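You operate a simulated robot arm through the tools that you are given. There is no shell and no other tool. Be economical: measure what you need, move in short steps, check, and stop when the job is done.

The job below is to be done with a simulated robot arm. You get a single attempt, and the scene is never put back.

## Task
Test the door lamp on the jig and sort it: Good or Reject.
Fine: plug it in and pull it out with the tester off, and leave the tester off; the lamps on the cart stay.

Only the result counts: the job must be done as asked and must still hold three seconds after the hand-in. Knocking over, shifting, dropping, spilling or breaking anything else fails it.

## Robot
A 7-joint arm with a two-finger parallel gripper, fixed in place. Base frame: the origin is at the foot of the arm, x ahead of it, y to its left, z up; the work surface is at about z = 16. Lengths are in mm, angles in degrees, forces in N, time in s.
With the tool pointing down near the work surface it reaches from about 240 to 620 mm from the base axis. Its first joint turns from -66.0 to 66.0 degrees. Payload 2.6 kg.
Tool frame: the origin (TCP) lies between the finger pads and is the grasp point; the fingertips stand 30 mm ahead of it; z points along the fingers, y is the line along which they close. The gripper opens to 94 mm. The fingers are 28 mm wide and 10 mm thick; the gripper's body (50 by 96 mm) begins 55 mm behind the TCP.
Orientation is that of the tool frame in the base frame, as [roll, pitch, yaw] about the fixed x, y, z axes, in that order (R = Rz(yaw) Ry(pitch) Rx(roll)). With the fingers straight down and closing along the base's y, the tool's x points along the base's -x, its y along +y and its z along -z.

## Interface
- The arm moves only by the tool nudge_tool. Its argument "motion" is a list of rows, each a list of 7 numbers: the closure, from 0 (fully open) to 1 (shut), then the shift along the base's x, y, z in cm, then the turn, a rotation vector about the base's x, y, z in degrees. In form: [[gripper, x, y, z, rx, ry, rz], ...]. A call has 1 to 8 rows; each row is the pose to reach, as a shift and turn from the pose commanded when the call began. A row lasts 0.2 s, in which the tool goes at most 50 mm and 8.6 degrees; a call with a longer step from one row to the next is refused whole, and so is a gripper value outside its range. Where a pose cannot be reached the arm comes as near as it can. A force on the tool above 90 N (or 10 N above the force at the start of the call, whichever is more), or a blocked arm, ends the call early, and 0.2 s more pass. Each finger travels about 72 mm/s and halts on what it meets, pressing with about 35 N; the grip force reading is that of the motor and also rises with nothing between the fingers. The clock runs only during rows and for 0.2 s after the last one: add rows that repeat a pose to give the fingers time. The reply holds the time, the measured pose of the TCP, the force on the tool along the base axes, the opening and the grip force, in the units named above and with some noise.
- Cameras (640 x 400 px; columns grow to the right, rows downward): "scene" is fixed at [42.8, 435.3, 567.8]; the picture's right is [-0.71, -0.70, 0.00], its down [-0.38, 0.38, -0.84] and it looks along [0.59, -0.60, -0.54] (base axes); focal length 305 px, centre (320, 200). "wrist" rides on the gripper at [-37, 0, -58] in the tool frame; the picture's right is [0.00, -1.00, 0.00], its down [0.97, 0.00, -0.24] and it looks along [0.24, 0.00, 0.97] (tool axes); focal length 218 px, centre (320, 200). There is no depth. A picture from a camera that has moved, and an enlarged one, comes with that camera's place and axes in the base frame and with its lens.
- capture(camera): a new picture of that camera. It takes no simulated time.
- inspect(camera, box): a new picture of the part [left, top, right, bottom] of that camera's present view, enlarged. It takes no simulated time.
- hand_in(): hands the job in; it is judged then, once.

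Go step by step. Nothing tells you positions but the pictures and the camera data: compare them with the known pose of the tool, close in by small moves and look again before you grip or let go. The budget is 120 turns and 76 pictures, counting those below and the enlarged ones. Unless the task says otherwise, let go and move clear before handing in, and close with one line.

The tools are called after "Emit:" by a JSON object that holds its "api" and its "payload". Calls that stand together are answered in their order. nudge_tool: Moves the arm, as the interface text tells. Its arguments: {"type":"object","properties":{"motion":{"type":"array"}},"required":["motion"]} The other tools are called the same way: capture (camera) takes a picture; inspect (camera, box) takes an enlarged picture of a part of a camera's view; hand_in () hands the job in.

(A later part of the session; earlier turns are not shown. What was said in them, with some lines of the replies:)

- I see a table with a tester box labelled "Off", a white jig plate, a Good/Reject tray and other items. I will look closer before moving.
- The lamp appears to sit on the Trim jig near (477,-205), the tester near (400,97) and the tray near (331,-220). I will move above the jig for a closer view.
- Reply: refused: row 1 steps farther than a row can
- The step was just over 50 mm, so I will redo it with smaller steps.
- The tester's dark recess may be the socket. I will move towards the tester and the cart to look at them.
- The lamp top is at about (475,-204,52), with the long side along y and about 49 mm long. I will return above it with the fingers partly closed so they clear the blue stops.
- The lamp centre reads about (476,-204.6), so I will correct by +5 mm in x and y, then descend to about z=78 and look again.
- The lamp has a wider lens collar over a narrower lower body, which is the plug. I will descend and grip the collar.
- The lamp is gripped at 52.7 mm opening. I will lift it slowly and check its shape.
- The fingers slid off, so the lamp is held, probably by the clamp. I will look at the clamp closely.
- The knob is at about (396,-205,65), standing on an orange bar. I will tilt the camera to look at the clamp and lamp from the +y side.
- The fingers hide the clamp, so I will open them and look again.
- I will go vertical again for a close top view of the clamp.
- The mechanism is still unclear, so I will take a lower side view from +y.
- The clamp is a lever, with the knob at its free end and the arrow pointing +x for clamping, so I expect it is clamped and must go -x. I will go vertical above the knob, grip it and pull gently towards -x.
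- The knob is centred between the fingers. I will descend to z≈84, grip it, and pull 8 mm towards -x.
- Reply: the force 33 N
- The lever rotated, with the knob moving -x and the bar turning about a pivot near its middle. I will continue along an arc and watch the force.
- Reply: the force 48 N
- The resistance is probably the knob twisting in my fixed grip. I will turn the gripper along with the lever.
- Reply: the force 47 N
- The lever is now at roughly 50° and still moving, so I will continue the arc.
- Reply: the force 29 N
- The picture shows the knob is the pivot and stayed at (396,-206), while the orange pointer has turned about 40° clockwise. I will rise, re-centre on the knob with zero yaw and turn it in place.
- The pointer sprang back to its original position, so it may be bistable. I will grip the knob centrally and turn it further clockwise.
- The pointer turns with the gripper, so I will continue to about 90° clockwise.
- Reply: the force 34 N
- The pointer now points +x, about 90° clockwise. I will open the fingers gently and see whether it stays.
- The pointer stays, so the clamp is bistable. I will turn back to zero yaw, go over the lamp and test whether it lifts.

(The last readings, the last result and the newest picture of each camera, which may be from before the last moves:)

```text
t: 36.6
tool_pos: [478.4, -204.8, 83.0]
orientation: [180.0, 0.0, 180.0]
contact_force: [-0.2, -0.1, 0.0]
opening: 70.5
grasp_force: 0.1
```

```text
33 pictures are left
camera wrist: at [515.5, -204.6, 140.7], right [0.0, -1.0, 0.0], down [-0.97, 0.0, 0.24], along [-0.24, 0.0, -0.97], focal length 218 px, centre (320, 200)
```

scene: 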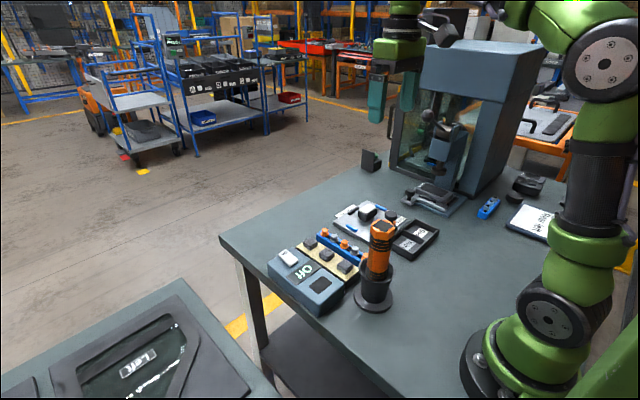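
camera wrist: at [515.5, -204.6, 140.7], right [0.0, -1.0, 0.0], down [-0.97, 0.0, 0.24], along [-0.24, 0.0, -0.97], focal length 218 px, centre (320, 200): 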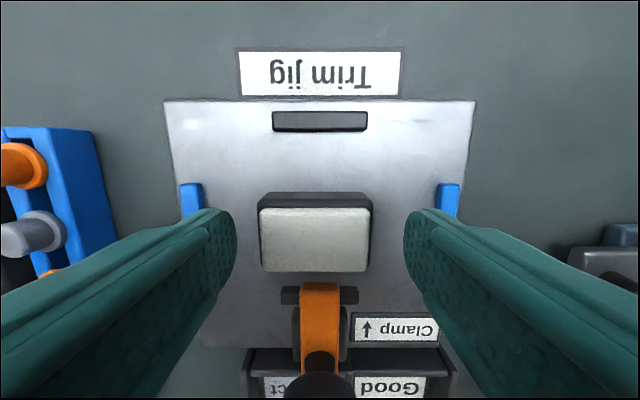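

The pointer now reaches towards the lamp. I will grip the lamp and try a gentle lift.

Emit:
{"api": "nudge_tool", "payload": {"motion": [[0.25, -0.1, 0.2, -0.8, 0, 0, 0], [0.25, -0.1, 0.2, -1.7, 0, 0, 0], [0.25, -0.1, 0.2, -1.7, 0, 0, 0], [0.6, -0.1, 0.2, -1.7, 0, 0, 0], [0.6, -0.1, 0.2, -1.7, 0, 0, 0], [0.6, -0.1, 0.2, -1.7, 0, 0, 0]]}}

Emit:
{"api": "nudge_tool", "payload": {"motion": [[0.6, 0, 0, 0.3, 0, 0, 0], [0.6, 0, 0, 0.6, 0, 0, 0], [0.6, 0, 0, 0.6, 0, 0, 0]]}}

Emit:
{"api": "capture", "payload": {"camera": "wrist"}}

```text
t: 38.0
tool_pos: [476.0, -202.8, 65.3]
orientation: [180.0, 0.0, 180.0]
contact_force: [0.3, 0.6, 1.3]
opening: 52.8
grasp_force: 34.9
```

```text
t: 38.8
tool_pos: [476.5, -202.9, 73.0]
orientation: [180.0, 0.1, 180.0]
contact_force: [0.1, -0.4, -1.1]
opening: 52.9
grasp_force: 35.3
```

```text
32 pictures are left
camera wrist: at [513.4, -202.1, 130.6], right [0.0, -1.0, 0.0], down [-0.97, 0.0, 0.24], along [-0.24, 0.0, -0.97], focal length 218 px, centre (320, 200)
```

wrist: 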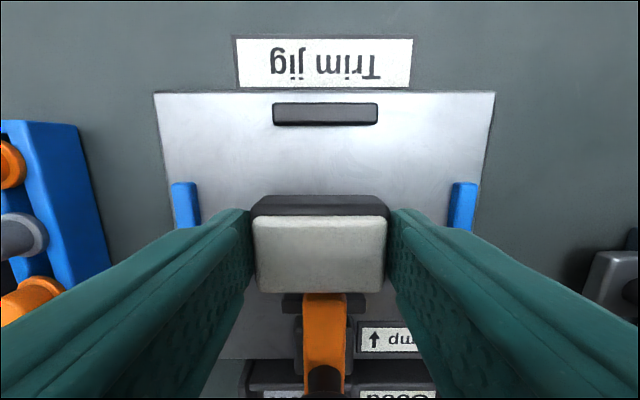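

The lamp lifted with almost no resistance, so the clamp is released. I will raise it and look at its underside.

Emit:
{"api": "nudge_tool", "payload": {"motion": [[0.6, 0, 0, 3, 0, 0, 0], [0.6, 0, 0, 7, 0, 0, 0], [0.6, 0, 0, 11, 0, 0, 0], [0.6, 0, 4, 14, 0, 0, 0], [0.6, 0, 8.5, 14, 0, 0, 0], [0.6, 0, 13, 14, 0, 0, 0], [0.6, 0, 17, 14, 0, 0, 0], [0.6, 0, 17, 14, 0, 0, 0]]}}

Emit:
{"api": "inspect", "payload": {"camera": "scene", "box": [240, 90, 440, 250]}}

Emit:
{"api": "capture", "payload": {"camera": "wrist"}}

```text
t: 40.6
tool_pos: [478.8, -34.2, 212.9]
orientation: [180.0, 0.1, 179.9]
contact_force: [-0.4, -0.1, -0.3]
opening: 52.9
grasp_force: 34.6
```

```text
2.50 times, centred on (340, 170) of scene
camera zoom: at [42.8, 435.3, 567.8], right [-0.71, -0.7, 0.0], down [-0.38, 0.38, -0.84], along [0.59, -0.6, -0.54], focal length 764 px, centre (270, 275)
```

zoom: 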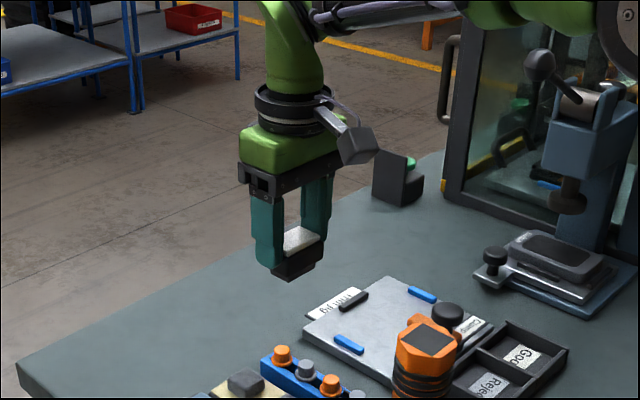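

```text
30 pictures are left
camera wrist: at [515.5, -33.7, 271.5], right [0.0, -1.0, 0.0], down [-0.97, 0.0, 0.24], along [-0.24, 0.0, -0.97], focal length 218 px, centre (320, 200)
```

wrist: 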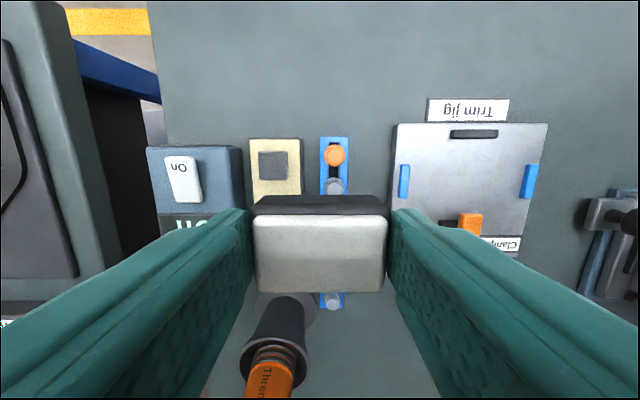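

The lamp is held and hangs below the fingertips. The socket computes to about (372.7,102,46), so I will move above it.

Emit:
{"api": "nudge_tool", "payload": {"motion": [[0.6, -1, 4.5, 0, 0, 0, 0], [0.6, -3, 8.5, 0, 0, 0, 0], [0.6, -5.5, 12, 0, 0, 0, 0], [0.6, -8.5, 13.5, -1, 0, 0, 0], [0.6, -10.6, 13.6, -4, 0, 0, 0], [0.6, -10.6, 13.6, -7, 0, 0, 0], [0.6, -10.6, 13.6, -7, 0, 0, 0]]}}

Emit:
{"api": "inspect", "payload": {"camera": "scene", "box": [250, 160, 370, 320]}}

Emit:
{"api": "capture", "payload": {"camera": "wrist"}}

```text
t: 42.2
tool_pos: [370.7, 103.3, 138.7]
orientation: [-180.0, 0.0, 179.9]
contact_force: [-0.9, -0.9, -0.7]
opening: 52.9
grasp_force: 34.8
```

```text
2.50 times, centred on (310, 240) of scene
camera zoom: at [42.8, 435.3, 567.8], right [-0.71, -0.7, 0.0], down [-0.38, 0.38, -0.84], along [0.59, -0.6, -0.54], focal length 764 px, centre (345, 100)
```

zoom: 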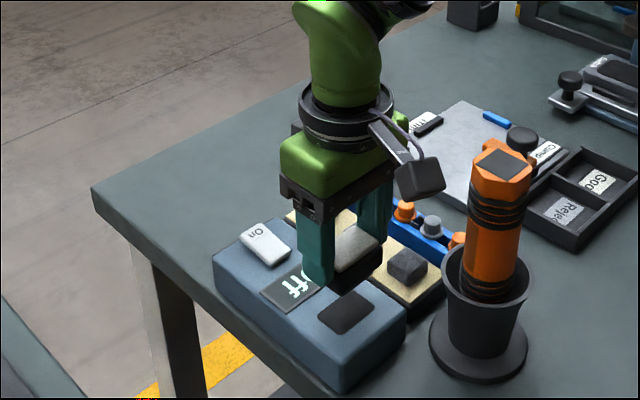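

```text
28 pictures are left
camera wrist: at [408.1, 104.2, 197.7], right [0.0, -1.0, 0.0], down [-0.97, 0.0, 0.24], along [-0.24, 0.0, -0.97], focal length 218 px, centre (320, 200)
```

wrist: 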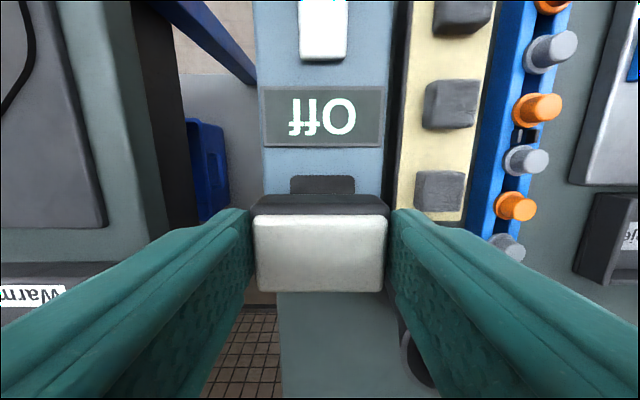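

Emit:
{"api": "inspect", "payload": {"camera": "scene", "box": [290, 230, 350, 300]}}

Emit:
{"api": "inspect", "payload": {"camera": "wrist", "box": [230, 140, 410, 300]}}

```text
5.71 times, centred on (320, 265) of scene
camera zoom: at [42.8, 435.3, 567.8], right [-0.71, -0.7, 0.0], down [-0.38, 0.38, -0.84], along [0.59, -0.6, -0.54], focal length 1745 px, centre (320, -171)
```

zoom: 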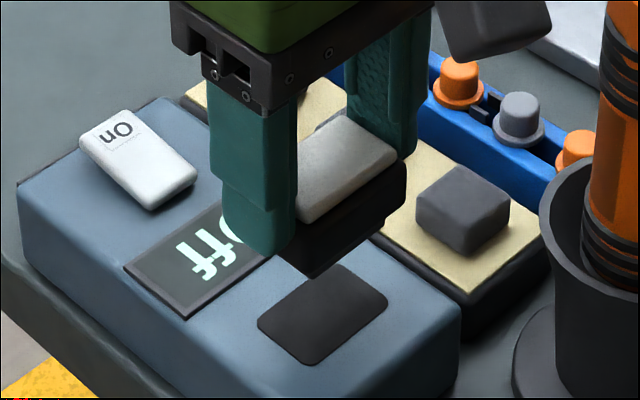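

```text
2.50 times, centred on (320, 220) of wrist
camera zoom: at [408.1, 104.2, 197.7], right [0.0, -1.0, 0.0], down [-0.97, 0.0, 0.24], along [-0.24, 0.0, -0.97], focal length 546 px, centre (320, 150)
```

zoom: 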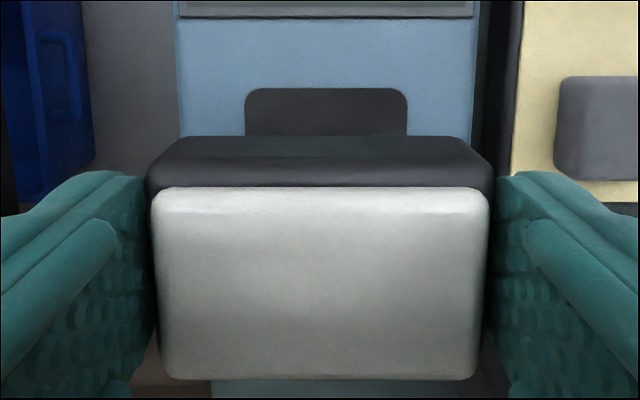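

The lamp has a narrower stub below its collar that should fit the recess. I will correct by +2.5 mm x and -1.8 mm y, then descend partway.

Emit:
{"api": "nudge_tool", "payload": {"motion": [[0.6, 0.25, -0.18, -1.5, 0, 0, 0], [0.6, 0.25, -0.18, -3.3, 0, 0, 0], [0.6, 0.25, -0.18, -3.3, 0, 0, 0]]}}

Emit:
{"api": "inspect", "payload": {"camera": "scene", "box": [290, 240, 350, 310]}}

Emit:
{"api": "inspect", "payload": {"camera": "wrist", "box": [230, 140, 410, 300]}}

```text
t: 43.0
tool_pos: [373.7, 102.0, 109.3]
orientation: [-180.0, 0.0, -179.9]
contact_force: [0.2, -0.3, -0.7]
opening: 52.9
grasp_force: 35.1
```

```text
5.71 times, centred on (320, 275) of scene
camera zoom: at [42.8, 435.3, 567.8], right [-0.71, -0.7, 0.0], down [-0.38, 0.38, -0.84], along [0.59, -0.6, -0.54], focal length 1745 px, centre (320, -229)
```

zoom: 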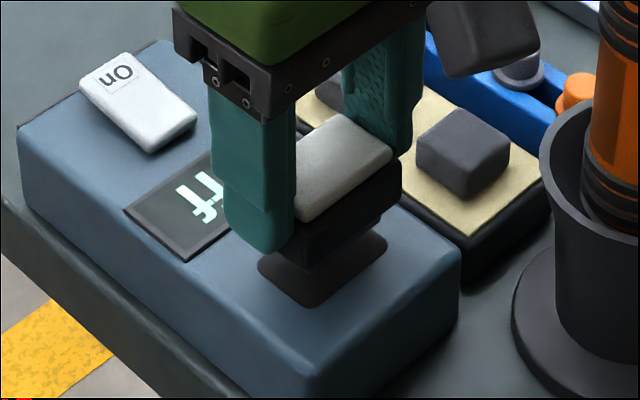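

```text
2.50 times, centred on (320, 220) of wrist
camera zoom: at [410.9, 102.5, 166.5], right [0.0, -1.0, 0.0], down [-0.97, 0.0, 0.24], along [-0.24, 0.0, -0.97], focal length 546 px, centre (320, 150)
```

zoom: 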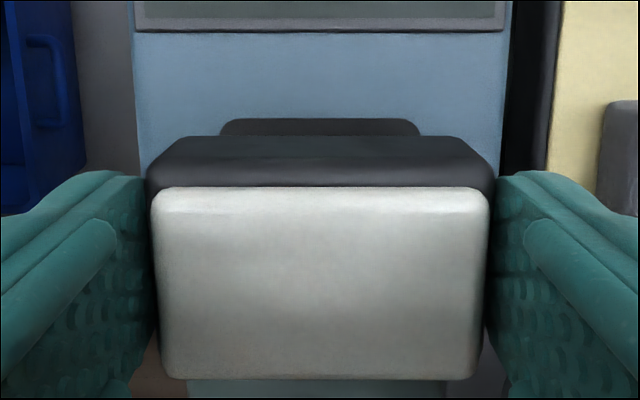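

Alignment looks good, so I will descend slowly and watch the force.

Emit:
{"api": "nudge_tool", "payload": {"motion": [[0.6, -0.03, 0, -0.6, 0, 0, 0], [0.6, -0.03, 0, -1.2, 0, 0, 0], [0.6, -0.03, 0, -1.6, 0, 0, 0], [0.6, -0.03, 0, -1.6, 0, 0, 0]]}}

Emit:
{"api": "inspect", "payload": {"camera": "scene", "box": [290, 240, 350, 310]}}

Emit:
{"api": "nudge_tool", "payload": {"motion": [[0.6, 0, 0, -0.2, 0, 0, 0], [0.6, 0, 0, -0.4, 0, 0, 0], [0.6, 0, 0, -0.4, 0, 0, 0]]}}

```text
t: 44.0
tool_pos: [373.9, 102.6, 94.3]
orientation: [180.0, 0.1, -179.9]
contact_force: [-0.4, 0.4, 6.2]
opening: 52.8
grasp_force: 35.2
```

```text
5.71 times, centred on (320, 275) of scene
camera zoom: at [42.8, 435.3, 567.9], right [-0.71, -0.7, 0.0], down [-0.38, 0.38, -0.84], along [0.59, -0.6, -0.54], focal length 1745 px, centre (320, -229)
```

zoom: 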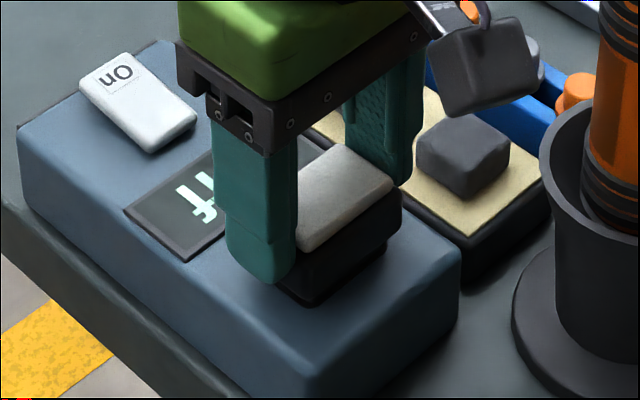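

```text
t: 44.8
tool_pos: [372.9, 101.2, 89.6]
orientation: [179.8, 0.2, -179.9]
contact_force: [7.3, 6.9, 4.6]
opening: 52.9
grasp_force: 35.4
```

It is going in with small forces, so I will press a little further.

Emit:
{"api": "nudge_tool", "payload": {"motion": [[0.6, 0.05, 0.05, -0.2, 0, 0, 0], [0.6, 0.05, 0.05, -0.4, 0, 0, 0], [0.6, 0.05, 0.05, -0.4, 0, 0, 0]]}}

Emit:
{"api": "inspect", "payload": {"camera": "scene", "box": [290, 240, 350, 310]}}

```text
t: 45.6
tool_pos: [373.7, 102.6, 85.8]
orientation: [180.0, 0.0, -179.9]
contact_force: [4.7, 5.8, 12.7]
opening: 52.8
grasp_force: 34.8
```

```text
5.71 times, centred on (320, 275) of scene
camera zoom: at [42.7, 435.3, 567.9], right [-0.71, -0.7, 0.0], down [-0.38, 0.38, -0.84], along [0.59, -0.6, -0.54], focal length 1745 px, centre (320, -229)
```

zoom: 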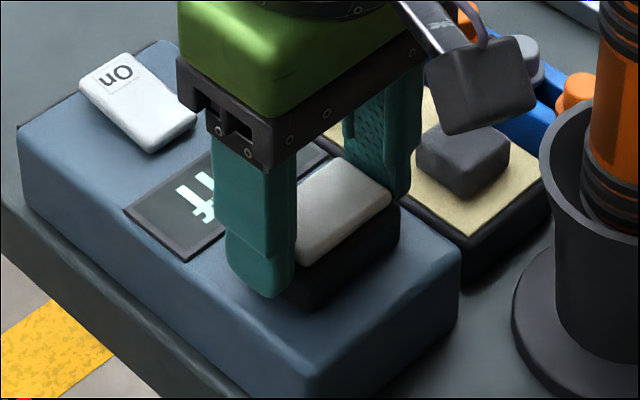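

Emit:
{"api": "nudge_tool", "payload": {"motion": [[0.6, 0, 0, -0.2, 0, 0, 0], [0.6, 0, 0, -0.4, 0, 0, 0], [0.6, 0, 0, -0.4, 0, 0, 0]]}}

Emit:
{"api": "inspect", "payload": {"camera": "scene", "box": [290, 240, 350, 310]}}

```text
t: 46.4
tool_pos: [374.3, 102.6, 82.7]
orientation: [179.8, 0.1, 179.9]
contact_force: [-3.4, 4.9, 34.8]
opening: 52.8
grasp_force: 34.8
```

```text
5.71 times, centred on (320, 275) of scene
camera zoom: at [42.6, 435.2, 567.9], right [-0.71, -0.7, 0.0], down [-0.38, 0.38, -0.84], along [0.59, -0.6, -0.54], focal length 1745 px, centre (320, -229)
```

zoom: 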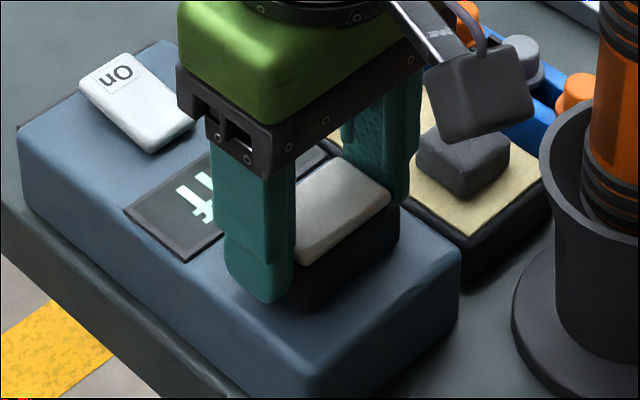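

It is seated at 35 N. I will relax the push, release and rise, then go to the rocker switch with closed fingers.

Emit:
{"api": "nudge_tool", "payload": {"motion": [[0.6, 0, 0, 0.25, 0, 0, 0], [0.3, 0, 0, 0.25, 0, 0, 0], [0.28, 0, 0, 0.25, 0, 0, 0], [0.28, 0, 0, 2, 0, 0, 0], [0.28, 0, 0, 6, 0, 0, 0], [0.28, 0, 0, 9, 0, 0, 0], [0.28, 0, 0, 9, 0, 0, 0]]}}

Emit:
{"api": "capture", "payload": {"camera": "wrist"}}

Emit:
{"api": "inspect", "payload": {"camera": "scene", "box": [260, 230, 370, 310]}}

```text
t: 48.0
tool_pos: [372.3, 101.7, 171.0]
orientation: [179.9, 0.0, 180.0]
contact_force: [0.5, -0.5, -0.2]
opening: 67.9
grasp_force: 0.0
```

```text
20 pictures are left
camera wrist: at [410.0, 103.1, 229.2], right [0.0, -1.0, 0.0], down [-0.97, 0.0, 0.24], along [-0.24, 0.0, -0.97], focal length 218 px, centre (320, 200)
```

wrist: 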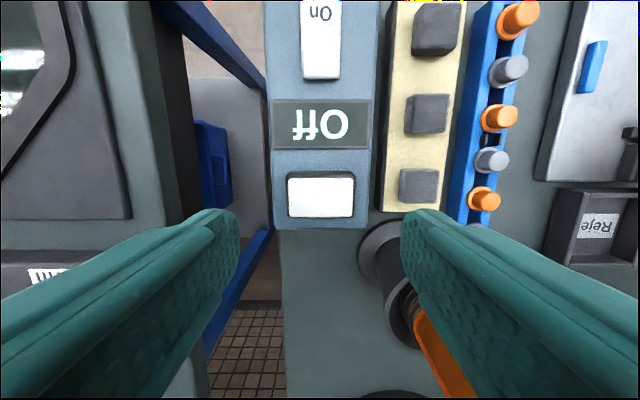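

```text
5.00 times, centred on (315, 270) of scene
camera zoom: at [42.8, 435.3, 567.8], right [-0.71, -0.7, 0.0], down [-0.38, 0.38, -0.84], along [0.59, -0.6, -0.54], focal length 1527 px, centre (345, -150)
```

zoom: 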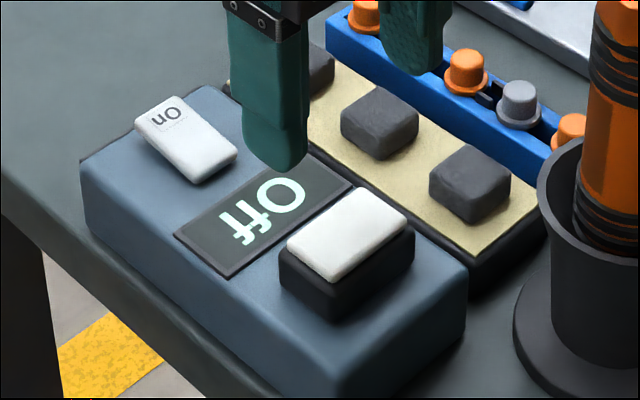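

The lamp is plugged in. Next I will press the "On" end of the rocker at about (499,102.5) with closed fingers.

Emit:
{"api": "nudge_tool", "payload": {"motion": [[0.5, 4, 0, 0, 0, 0, 0], [0.8, 8, 0, 0, 0, 0, 0], [1, 12.7, 0.05, 0, 0, 0, 0], [1, 12.7, 0.05, -3, 0, 0, 0], [1, 12.7, 0.05, -6, 0, 0, 0], [1, 12.7, 0.05, -7.5, 0, 0, 0], [1, 12.7, 0.05, -7.5, 0, 0, 0]]}}

Emit:
{"api": "inspect", "payload": {"camera": "scene", "box": [250, 220, 370, 310]}}

```text
t: 49.6
tool_pos: [498.4, 102.1, 93.8]
orientation: [180.0, -0.1, 180.0]
contact_force: [0.6, 1.0, -0.2]
opening: 0.0
grasp_force: 33.0
```

```text
4.44 times, centred on (310, 265) of scene
camera zoom: at [42.8, 435.3, 567.8], right [-0.71, -0.7, 0.0], down [-0.38, 0.38, -0.84], along [0.59, -0.6, -0.54], focal length 1358 px, centre (364, -89)
```

zoom: 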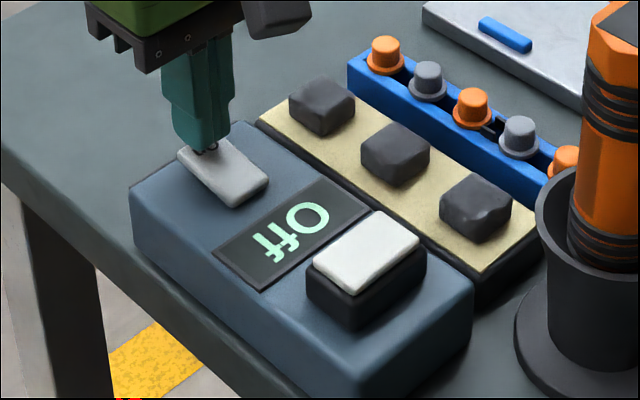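

Aligned over the On end. I will press down gently.

Emit:
{"api": "nudge_tool", "payload": {"motion": [[1, 0, 0, -0.4, 0, 0, 0], [1, 0, 0, -0.8, 0, 0, 0], [1, 0, 0, -1.1, 0, 0, 0]]}}

Emit:
{"api": "inspect", "payload": {"camera": "scene", "box": [250, 220, 370, 310]}}

```text
t: 50.4
tool_pos: [499.7, 101.5, 86.1]
orientation: [-180.0, 0.3, 179.8]
contact_force: [-6.5, -4.1, 22.6]
opening: 0.0
grasp_force: 33.6
```

```text
4.44 times, centred on (310, 265) of scene
camera zoom: at [42.7, 435.3, 567.9], right [-0.71, -0.7, 0.0], down [-0.38, 0.38, -0.84], along [0.59, -0.6, -0.54], focal length 1358 px, centre (364, -89)
```

zoom: 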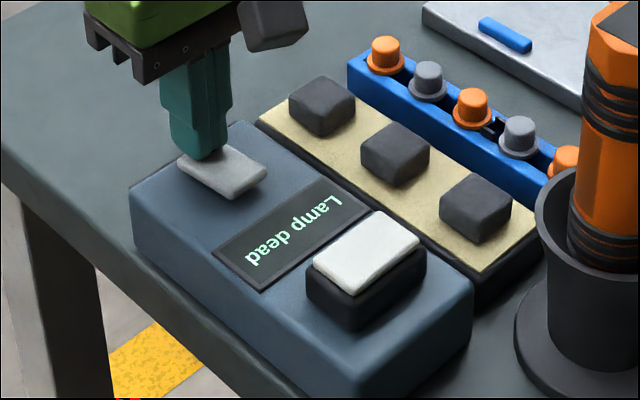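

The display reads "Lamp dead". I will rise, move over the other end of the rocker, and check that the reading holds before switching off.

Emit:
{"api": "nudge_tool", "payload": {"motion": [[1, 0, 0, 1.5, 0, 0, 0], [1, 0, 0, 3, 0, 0, 0], [1, -3.6, 0, 3, 0, 0, 0], [1, -3.6, 0, 1.8, 0, 0, 0], [1, -3.6, 0, 1.2, 0, 0, 0], [1, -3.6, 0, 1.2, 0, 0, 0]]}}

Emit:
{"api": "inspect", "payload": {"camera": "scene", "box": [250, 220, 370, 310]}}

```text
t: 51.8
tool_pos: [464.4, 102.3, 97.2]
orientation: [-180.0, 0.1, -179.9]
contact_force: [-0.8, 0.2, 0.3]
opening: 0.0
grasp_force: 33.0
```

```text
4.44 times, centred on (310, 265) of scene
camera zoom: at [42.8, 435.3, 567.8], right [-0.71, -0.7, 0.0], down [-0.38, 0.38, -0.84], along [0.59, -0.6, -0.54], focal length 1358 px, centre (364, -89)
```

zoom: 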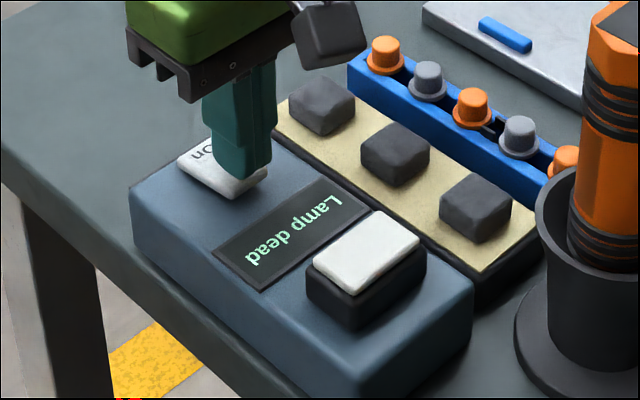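

The reading holds and the lamp is dark, so it is a Reject. I will press the Off end.

Emit:
{"api": "nudge_tool", "payload": {"motion": [[1, 0, 0, -0.5, 0, 0, 0], [1, 0, 0, -1.0, 0, 0, 0], [1, 0, 0, -1.4, 0, 0, 0]]}}

Emit:
{"api": "inspect", "payload": {"camera": "scene", "box": [250, 220, 370, 310]}}

```text
t: 52.6
tool_pos: [462.0, 104.2, 86.6]
orientation: [179.9, 0.2, -180.0]
contact_force: [-10.9, -2.7, 22.3]
opening: 0.0
grasp_force: 33.0
```

```text
4.44 times, centred on (310, 265) of scene
camera zoom: at [42.7, 435.3, 567.9], right [-0.71, -0.7, 0.0], down [-0.38, 0.38, -0.84], along [0.59, -0.6, -0.54], focal length 1358 px, centre (364, -89)
```

zoom: 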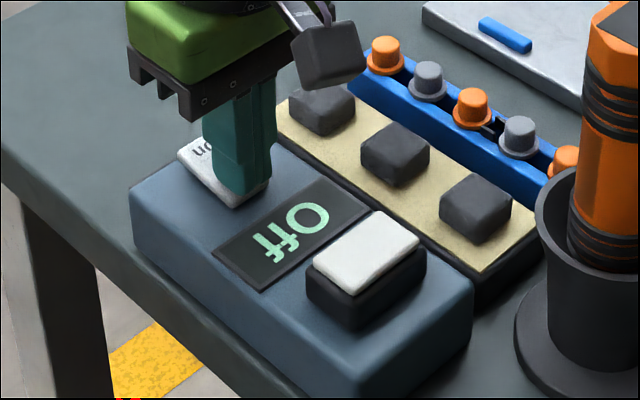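

The tester is off. I will return above the lamp with the fingers at about 68 mm.

Emit:
{"api": "nudge_tool", "payload": {"motion": [[1, 0, 0, 3, 0, 0, 0], [1, 0, 0, 7, 0, 0, 0], [0.6, -4, 0, 8, 0, 0, 0], [0.28, -8, 0, 8, 0, 0, 0], [0.28, -9, 0, 8, 0, 0, 0], [0.28, -9, 0, 6, 0, 0, 0], [0.28, -9, 0, 4, 0, 0, 0], [0.28, -9, 0, 4, 0, 0, 0]]}}

Emit:
{"api": "capture", "payload": {"camera": "wrist"}}

```text
t: 54.4
tool_pos: [372.5, 102.3, 123.2]
orientation: [-179.9, 0.0, -180.0]
contact_force: [-0.7, 1.1, -0.7]
opening: 67.5
grasp_force: 0.1
```

```text
14 pictures are left
camera wrist: at [410.1, 101.7, 181.0], right [0.0, -1.0, 0.0], down [-0.97, 0.0, 0.24], along [-0.24, 0.0, -0.97], focal length 218 px, centre (320, 200)
```

wrist: 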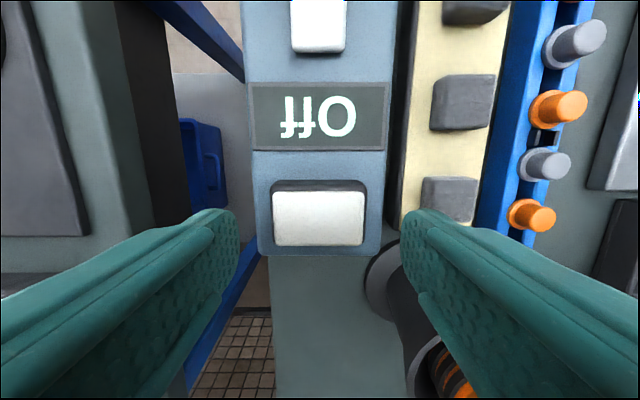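

Centred on the lamp. I will descend to z≈83, grip it, and pull straight up.

Emit:
{"api": "nudge_tool", "payload": {"motion": [[0.28, 0.05, 0, -2, 0, 0, 0], [0.28, 0.05, 0, -4.1, 0, 0, 0], [0.28, 0.05, 0, -4.1, 0, 0, 0], [0.6, 0.05, 0, -4.1, 0, 0, 0], [0.6, 0.05, 0, -4.1, 0, 0, 0], [0.6, 0.05, 0, -4.1, 0, 0, 0]]}}

Emit:
{"api": "nudge_tool", "payload": {"motion": [[0.6, 0, 0, 0.5, 0, 0, 0], [0.6, 0, 0, 1, 0, 0, 0], [0.6, 0, 0, 2, 0, 0, 0], [0.6, 0, 0, 5, 0, 0, 0], [0.6, 0, 0, 9, 0, 0, 0], [0.6, 0, 0, 13, 0, 0, 0]]}}

```text
t: 55.8
tool_pos: [373.7, 102.4, 82.8]
orientation: [-179.9, -0.1, -180.0]
contact_force: [1.3, 2.8, -0.3]
opening: 52.7
grasp_force: 35.0
```

```text
t: 57.2
tool_pos: [374.5, 100.1, 213.8]
orientation: [180.0, 0.0, -179.9]
contact_force: [0.7, -0.5, -0.8]
opening: 52.7
grasp_force: 35.1
```

The lamp came out and is still held. I will carry it to the Reject compartment at about (331,-188), keeping clear of the orange bottle.

Emit:
{"api": "nudge_tool", "payload": {"motion": [[0.6, 4, 0, 2, 0, 0, 0], [0.6, 6.5, -4, 3, 0, 0, 0], [0.6, 6.5, -9, 3, 0, 0, 0], [0.6, 6.5, -13.5, 3, 0, 0, 0], [0.6, 6.5, -18, 3, 0, 0, 0], [0.6, 6, -22.5, 3, 0, 0, 0], [0.6, 4, -27, 3, 0, 0, 0], [0.6, 0, -29, 3, 0, 0, 0]]}}

Emit:
{"api": "nudge_tool", "payload": {"motion": [[0.6, -4.3, 0, -2, 0, 0, 0], [0.6, -4.3, 0, -6, 0, 0, 0], [0.6, -4.3, 0, -10, 0, 0, 0], [0.6, -4.3, 0, -12.5, 0, 0, 0], [0.6, -4.3, 0, -12.5, 0, 0, 0]]}}

Emit:
{"api": "capture", "payload": {"camera": "wrist"}}

Emit:
{"api": "inspect", "payload": {"camera": "scene", "box": [350, 180, 460, 270]}}

```text
t: 59.0
tool_pos: [371.2, -187.2, 241.5]
orientation: [-180.0, 0.0, -179.9]
contact_force: [-0.4, 0.1, -1.1]
opening: 53.0
grasp_force: 34.9
```

```text
t: 60.2
tool_pos: [333.4, -187.6, 116.2]
orientation: [-180.0, 0.0, -180.0]
contact_force: [0.6, 0.4, -0.6]
opening: 52.7
grasp_force: 35.3
```

```text
13 pictures are left
camera wrist: at [370.3, -187.4, 174.6], right [0.0, -1.0, 0.0], down [-0.97, 0.0, 0.24], along [-0.24, 0.0, -0.97], focal length 218 px, centre (320, 200)
```

wrist: 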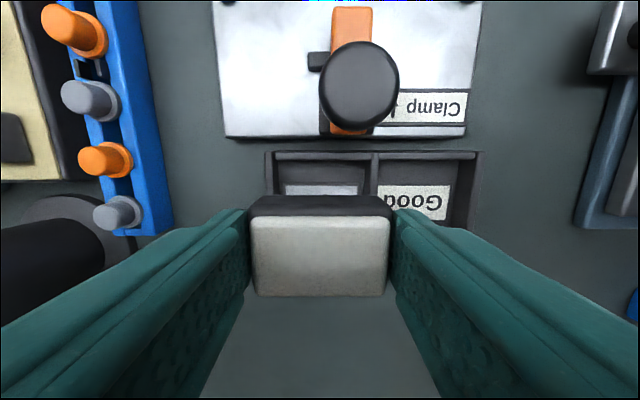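

```text
4.44 times, centred on (405, 225) of scene
camera zoom: at [42.8, 435.3, 567.8], right [-0.71, -0.7, 0.0], down [-0.38, 0.38, -0.84], along [0.59, -0.6, -0.54], focal length 1358 px, centre (-58, 89)
```

zoom: 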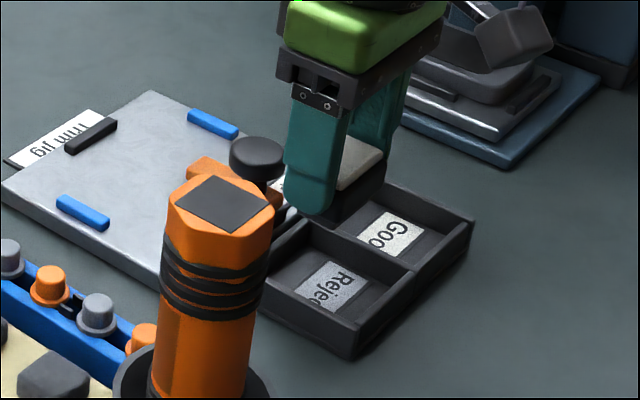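

Well over the Reject compartment. I will lower the lamp close to the floor, stopping on contact.

Emit:
{"api": "nudge_tool", "payload": {"motion": [[0.6, -0.2, -0.05, -1.5, 0, 0, 0], [0.6, -0.2, -0.05, -3, 0, 0, 0], [0.6, -0.2, -0.05, -4, 0, 0, 0], [0.6, -0.2, -0.05, -4.3, 0, 0, 0], [0.6, -0.2, -0.05, -4.3, 0, 0, 0]]}}

Emit:
{"api": "inspect", "payload": {"camera": "scene", "box": [350, 180, 460, 270]}}

Emit:
{"api": "capture", "payload": {"camera": "wrist"}}

```text
t: 61.4
tool_pos: [329.2, -189.6, 72.8]
orientation: [-180.0, -0.1, 180.0]
contact_force: [0.0, -0.2, -0.7]
opening: 52.6
grasp_force: 35.3
```

```text
4.44 times, centred on (405, 225) of scene
camera zoom: at [42.8, 435.3, 567.8], right [-0.71, -0.7, 0.0], down [-0.38, 0.38, -0.84], along [0.59, -0.6, -0.54], focal length 1358 px, centre (-58, 89)
```

zoom: 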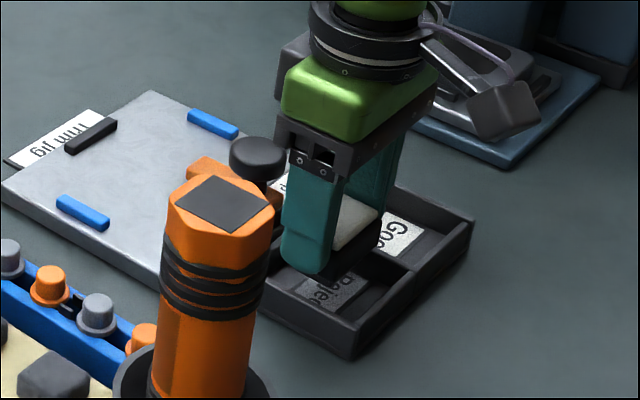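

```text
10 pictures are left
camera wrist: at [366.5, -189.3, 131.7], right [0.0, -1.0, 0.0], down [-0.97, 0.0, 0.24], along [-0.24, 0.0, -0.97], focal length 218 px, centre (320, 200)
```

wrist: 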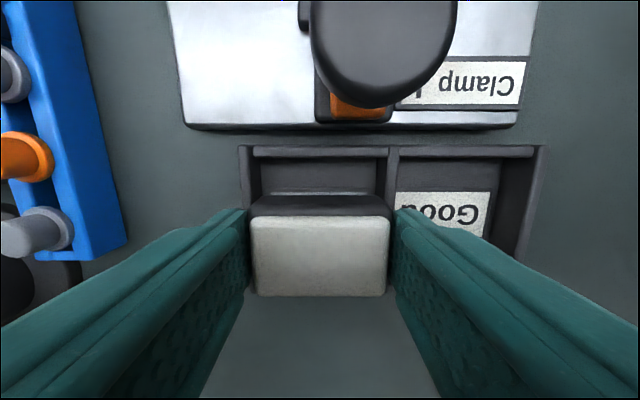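

No contact yet. I will shift 1.5 mm to -y and lower a few more mm, watching the force.

Emit:
{"api": "nudge_tool", "payload": {"motion": [[0.6, 0.1, -0.1, -0.2, 0, 0, 0], [0.6, 0.1, -0.1, -0.4, 0, 0, 0], [0.6, 0.1, -0.1, -0.4, 0, 0, 0]]}}

```text
t: 62.2
tool_pos: [330.3, -190.4, 70.2]
orientation: [-179.9, 0.0, -180.0]
contact_force: [-0.6, -0.1, -0.6]
opening: 52.6
grasp_force: 35.3
```

Emit:
{"api": "nudge_tool", "payload": {"motion": [[0.6, 0, 0, -0.15, 0, 0, 0], [0.6, 0, 0, -0.3, 0, 0, 0], [0.6, 0, 0, -0.3, 0, 0, 0]]}}

Emit:
{"api": "inspect", "payload": {"camera": "scene", "box": [390, 200, 450, 270]}}

```text
t: 63.0
tool_pos: [329.3, -190.8, 67.8]
orientation: [180.0, 0.0, -179.9]
contact_force: [-0.6, 0.8, 0.3]
opening: 52.6
grasp_force: 34.4
```

```text
5.71 times, centred on (420, 235) of scene
camera zoom: at [42.8, 435.3, 567.8], right [-0.71, -0.7, 0.0], down [-0.38, 0.38, -0.84], along [0.59, -0.6, -0.54], focal length 1745 px, centre (-251, 0)
```

zoom: 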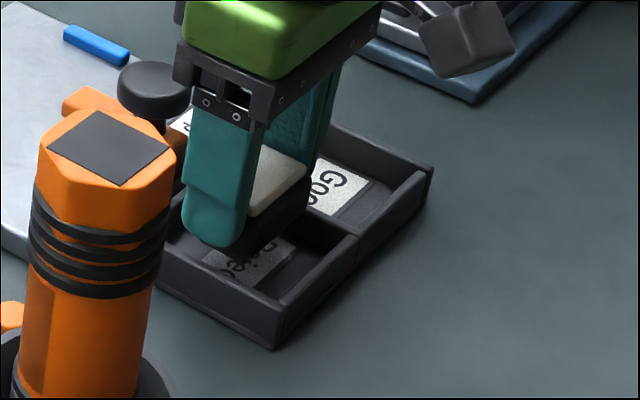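

There is still room, so I will continue lowering until light contact.

Emit:
{"api": "nudge_tool", "payload": {"motion": [[0.6, 0, 0, -0.15, 0, 0, 0], [0.6, 0, 0, -0.3, 0, 0, 0], [0.6, 0, 0, -0.3, 0, 0, 0]]}}

Emit:
{"api": "nudge_tool", "payload": {"motion": [[0.6, 0, 0, -0.15, 0, 0, 0], [0.6, 0, 0, -0.3, 0, 0, 0], [0.6, 0, 0, -0.3, 0, 0, 0]]}}

```text
t: 63.8
tool_pos: [330.1, -190.4, 64.8]
orientation: [180.0, 0.0, -179.9]
contact_force: [-0.6, -0.4, -1.3]
opening: 52.9
grasp_force: 35.3
```

```text
t: 64.6
tool_pos: [329.5, -190.6, 62.2]
orientation: [179.9, 0.0, 180.0]
contact_force: [0.0, 0.6, 0.0]
opening: 52.8
grasp_force: 35.3
```

Emit:
{"api": "inspect", "payload": {"camera": "scene", "box": [390, 200, 450, 270]}}

Emit:
{"api": "inspect", "payload": {"camera": "wrist", "box": [220, 100, 420, 300]}}

```text
5.71 times, centred on (420, 235) of scene
camera zoom: at [42.8, 435.3, 567.8], right [-0.71, -0.7, 0.0], down [-0.38, 0.38, -0.84], along [0.59, -0.6, -0.54], focal length 1745 px, centre (-251, 0)
```

zoom: 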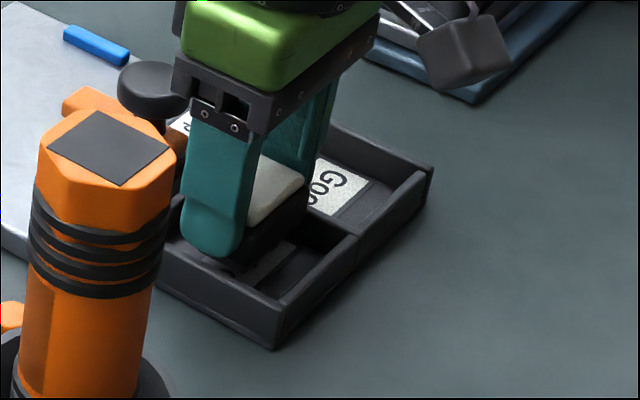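

```text
2.00 times, centred on (320, 200) of wrist
camera zoom: at [366.7, -189.6, 119.9], right [0.0, -1.0, 0.0], down [-0.97, 0.0, 0.24], along [-0.24, 0.0, -0.97], focal length 436 px, centre (320, 200)
```

zoom: 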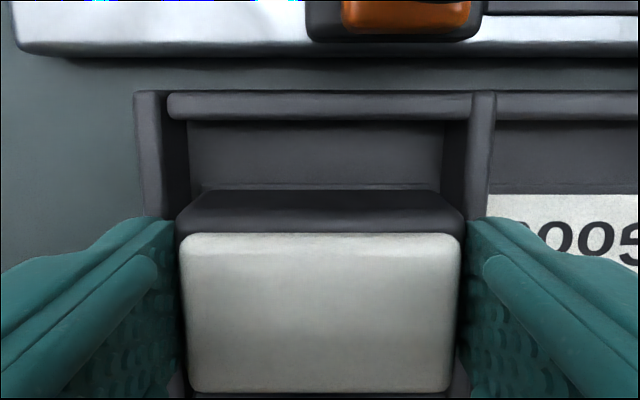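

The fingertips are just above the tray walls and the lamp is inside. I will go another 2 mm, then check for contact.

Emit:
{"api": "nudge_tool", "payload": {"motion": [[0.6, 0, 0, -0.1, 0, 0, 0], [0.6, 0, 0, -0.2, 0, 0, 0], [0.6, 0, 0, -0.2, 0, 0, 0]]}}

```text
t: 65.4
tool_pos: [330.0, -188.9, 59.6]
orientation: [180.0, 0.1, 180.0]
contact_force: [-0.2, 0.0, -0.8]
opening: 53.0
grasp_force: 35.2
```

Emit:
{"api": "nudge_tool", "payload": {"motion": [[0.6, 0, 0, -0.1, 0, 0, 0], [0.6, 0, 0, -0.2, 0, 0, 0], [0.6, 0, 0, -0.2, 0, 0, 0]]}}

Emit:
{"api": "inspect", "payload": {"camera": "scene", "box": [390, 200, 450, 270]}}

```text
t: 66.2
tool_pos: [331.3, -190.5, 58.9]
orientation: [180.0, 0.0, 180.0]
contact_force: [0.5, 0.1, -1.0]
opening: 52.7
grasp_force: 34.6
```

```text
5.71 times, centred on (420, 235) of scene
camera zoom: at [42.8, 435.3, 567.8], right [-0.71, -0.7, 0.0], down [-0.38, 0.38, -0.84], along [0.59, -0.6, -0.54], focal length 1745 px, centre (-251, 0)
```

zoom: 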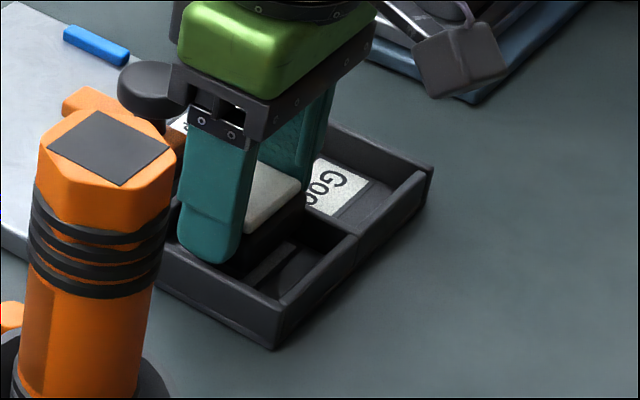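

Emit:
{"api": "nudge_tool", "payload": {"motion": [[0.6, 0, 0, -0.1, 0, 0, 0], [0.6, 0, 0, -0.2, 0, 0, 0], [0.6, 0, 0, -0.3, 0, 0, 0], [0.6, 0, 0, -0.3, 0, 0, 0]]}}

```text
t: 67.2
tool_pos: [330.3, -189.0, 56.0]
orientation: [180.0, 0.0, 179.9]
contact_force: [-20.7, 5.3, 42.9]
opening: 52.9
grasp_force: 34.9
```

Contact was made. I will back off 2 mm to unload, open gently, and rise.

Emit:
{"api": "nudge_tool", "payload": {"motion": [[0.6, 0, 0, 0.2, 0, 0, 0], [0.6, 0, 0, 0.2, 0, 0, 0], [0.38, 0, 0, 0.2, 0, 0, 0], [0.36, 0, 0, 0.2, 0, 0, 0], [0.36, 0, 0, 1, 0, 0, 0], [0.36, 0, 0, 3, 0, 0, 0], [0.36, 0, 0, 7, 0, 0, 0], [0.36, 0, 0, 11, 0, 0, 0]]}}

Emit:
{"api": "capture", "payload": {"camera": "wrist"}}

```text
t: 69.0
tool_pos: [327.2, -186.1, 164.9]
orientation: [179.9, -0.1, -179.9]
contact_force: [0.5, 0.1, 0.9]
opening: 60.1
grasp_force: 0.0
```

```text
5 pictures are left
camera wrist: at [365.8, -186.3, 223.1], right [0.0, -1.0, 0.0], down [-0.97, 0.0, 0.24], along [-0.24, 0.0, -0.97], focal length 218 px, centre (320, 200)
```

wrist: 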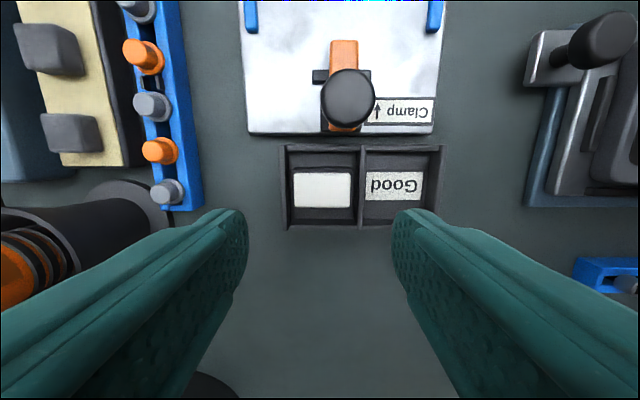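

The lamp sits in the Reject compartment. I will do a final check of the whole bench.

Emit:
{"api": "capture", "payload": {"camera": "scene"}}

Emit:
{"api": "inspect", "payload": {"camera": "scene", "box": [260, 180, 450, 320]}}

```text
4 pictures are left
```

scene: 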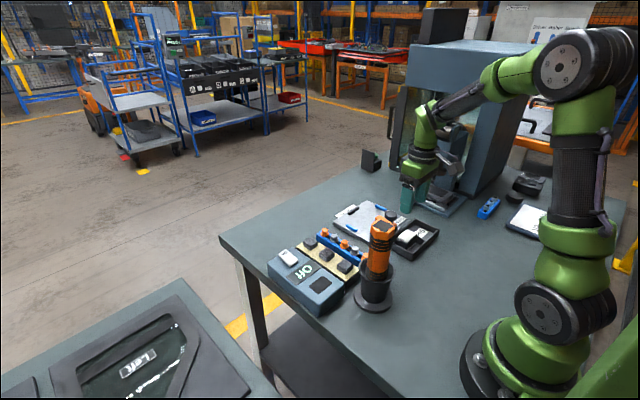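

```text
2.86 times, centred on (355, 250) of scene
camera zoom: at [42.8, 435.3, 567.8], right [-0.71, -0.7, 0.0], down [-0.38, 0.38, -0.84], along [0.59, -0.6, -0.54], focal length 873 px, centre (220, 57)
```

zoom: 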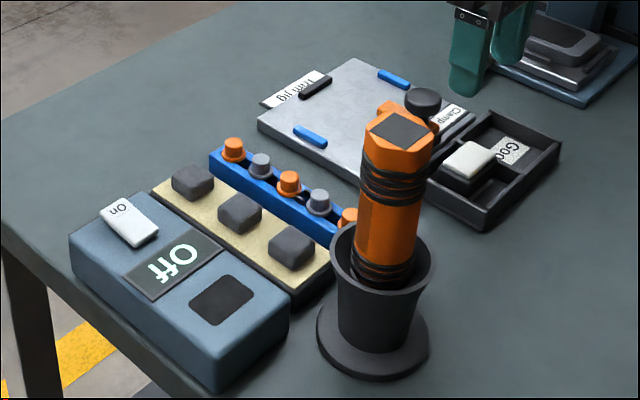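

The tester reads Off, the socket is empty, the lamp lies in Reject, and nothing else on the bench appears disturbed. I am handing in.

Emit:
{"api": "hand_in", "payload": {}}

```text
The job is handed in.
```

The tester read "Lamp dead", so the door lamp is in the Reject compartment and the tester is off; I had to release the jig clamp to free the lamp, and I left it released.
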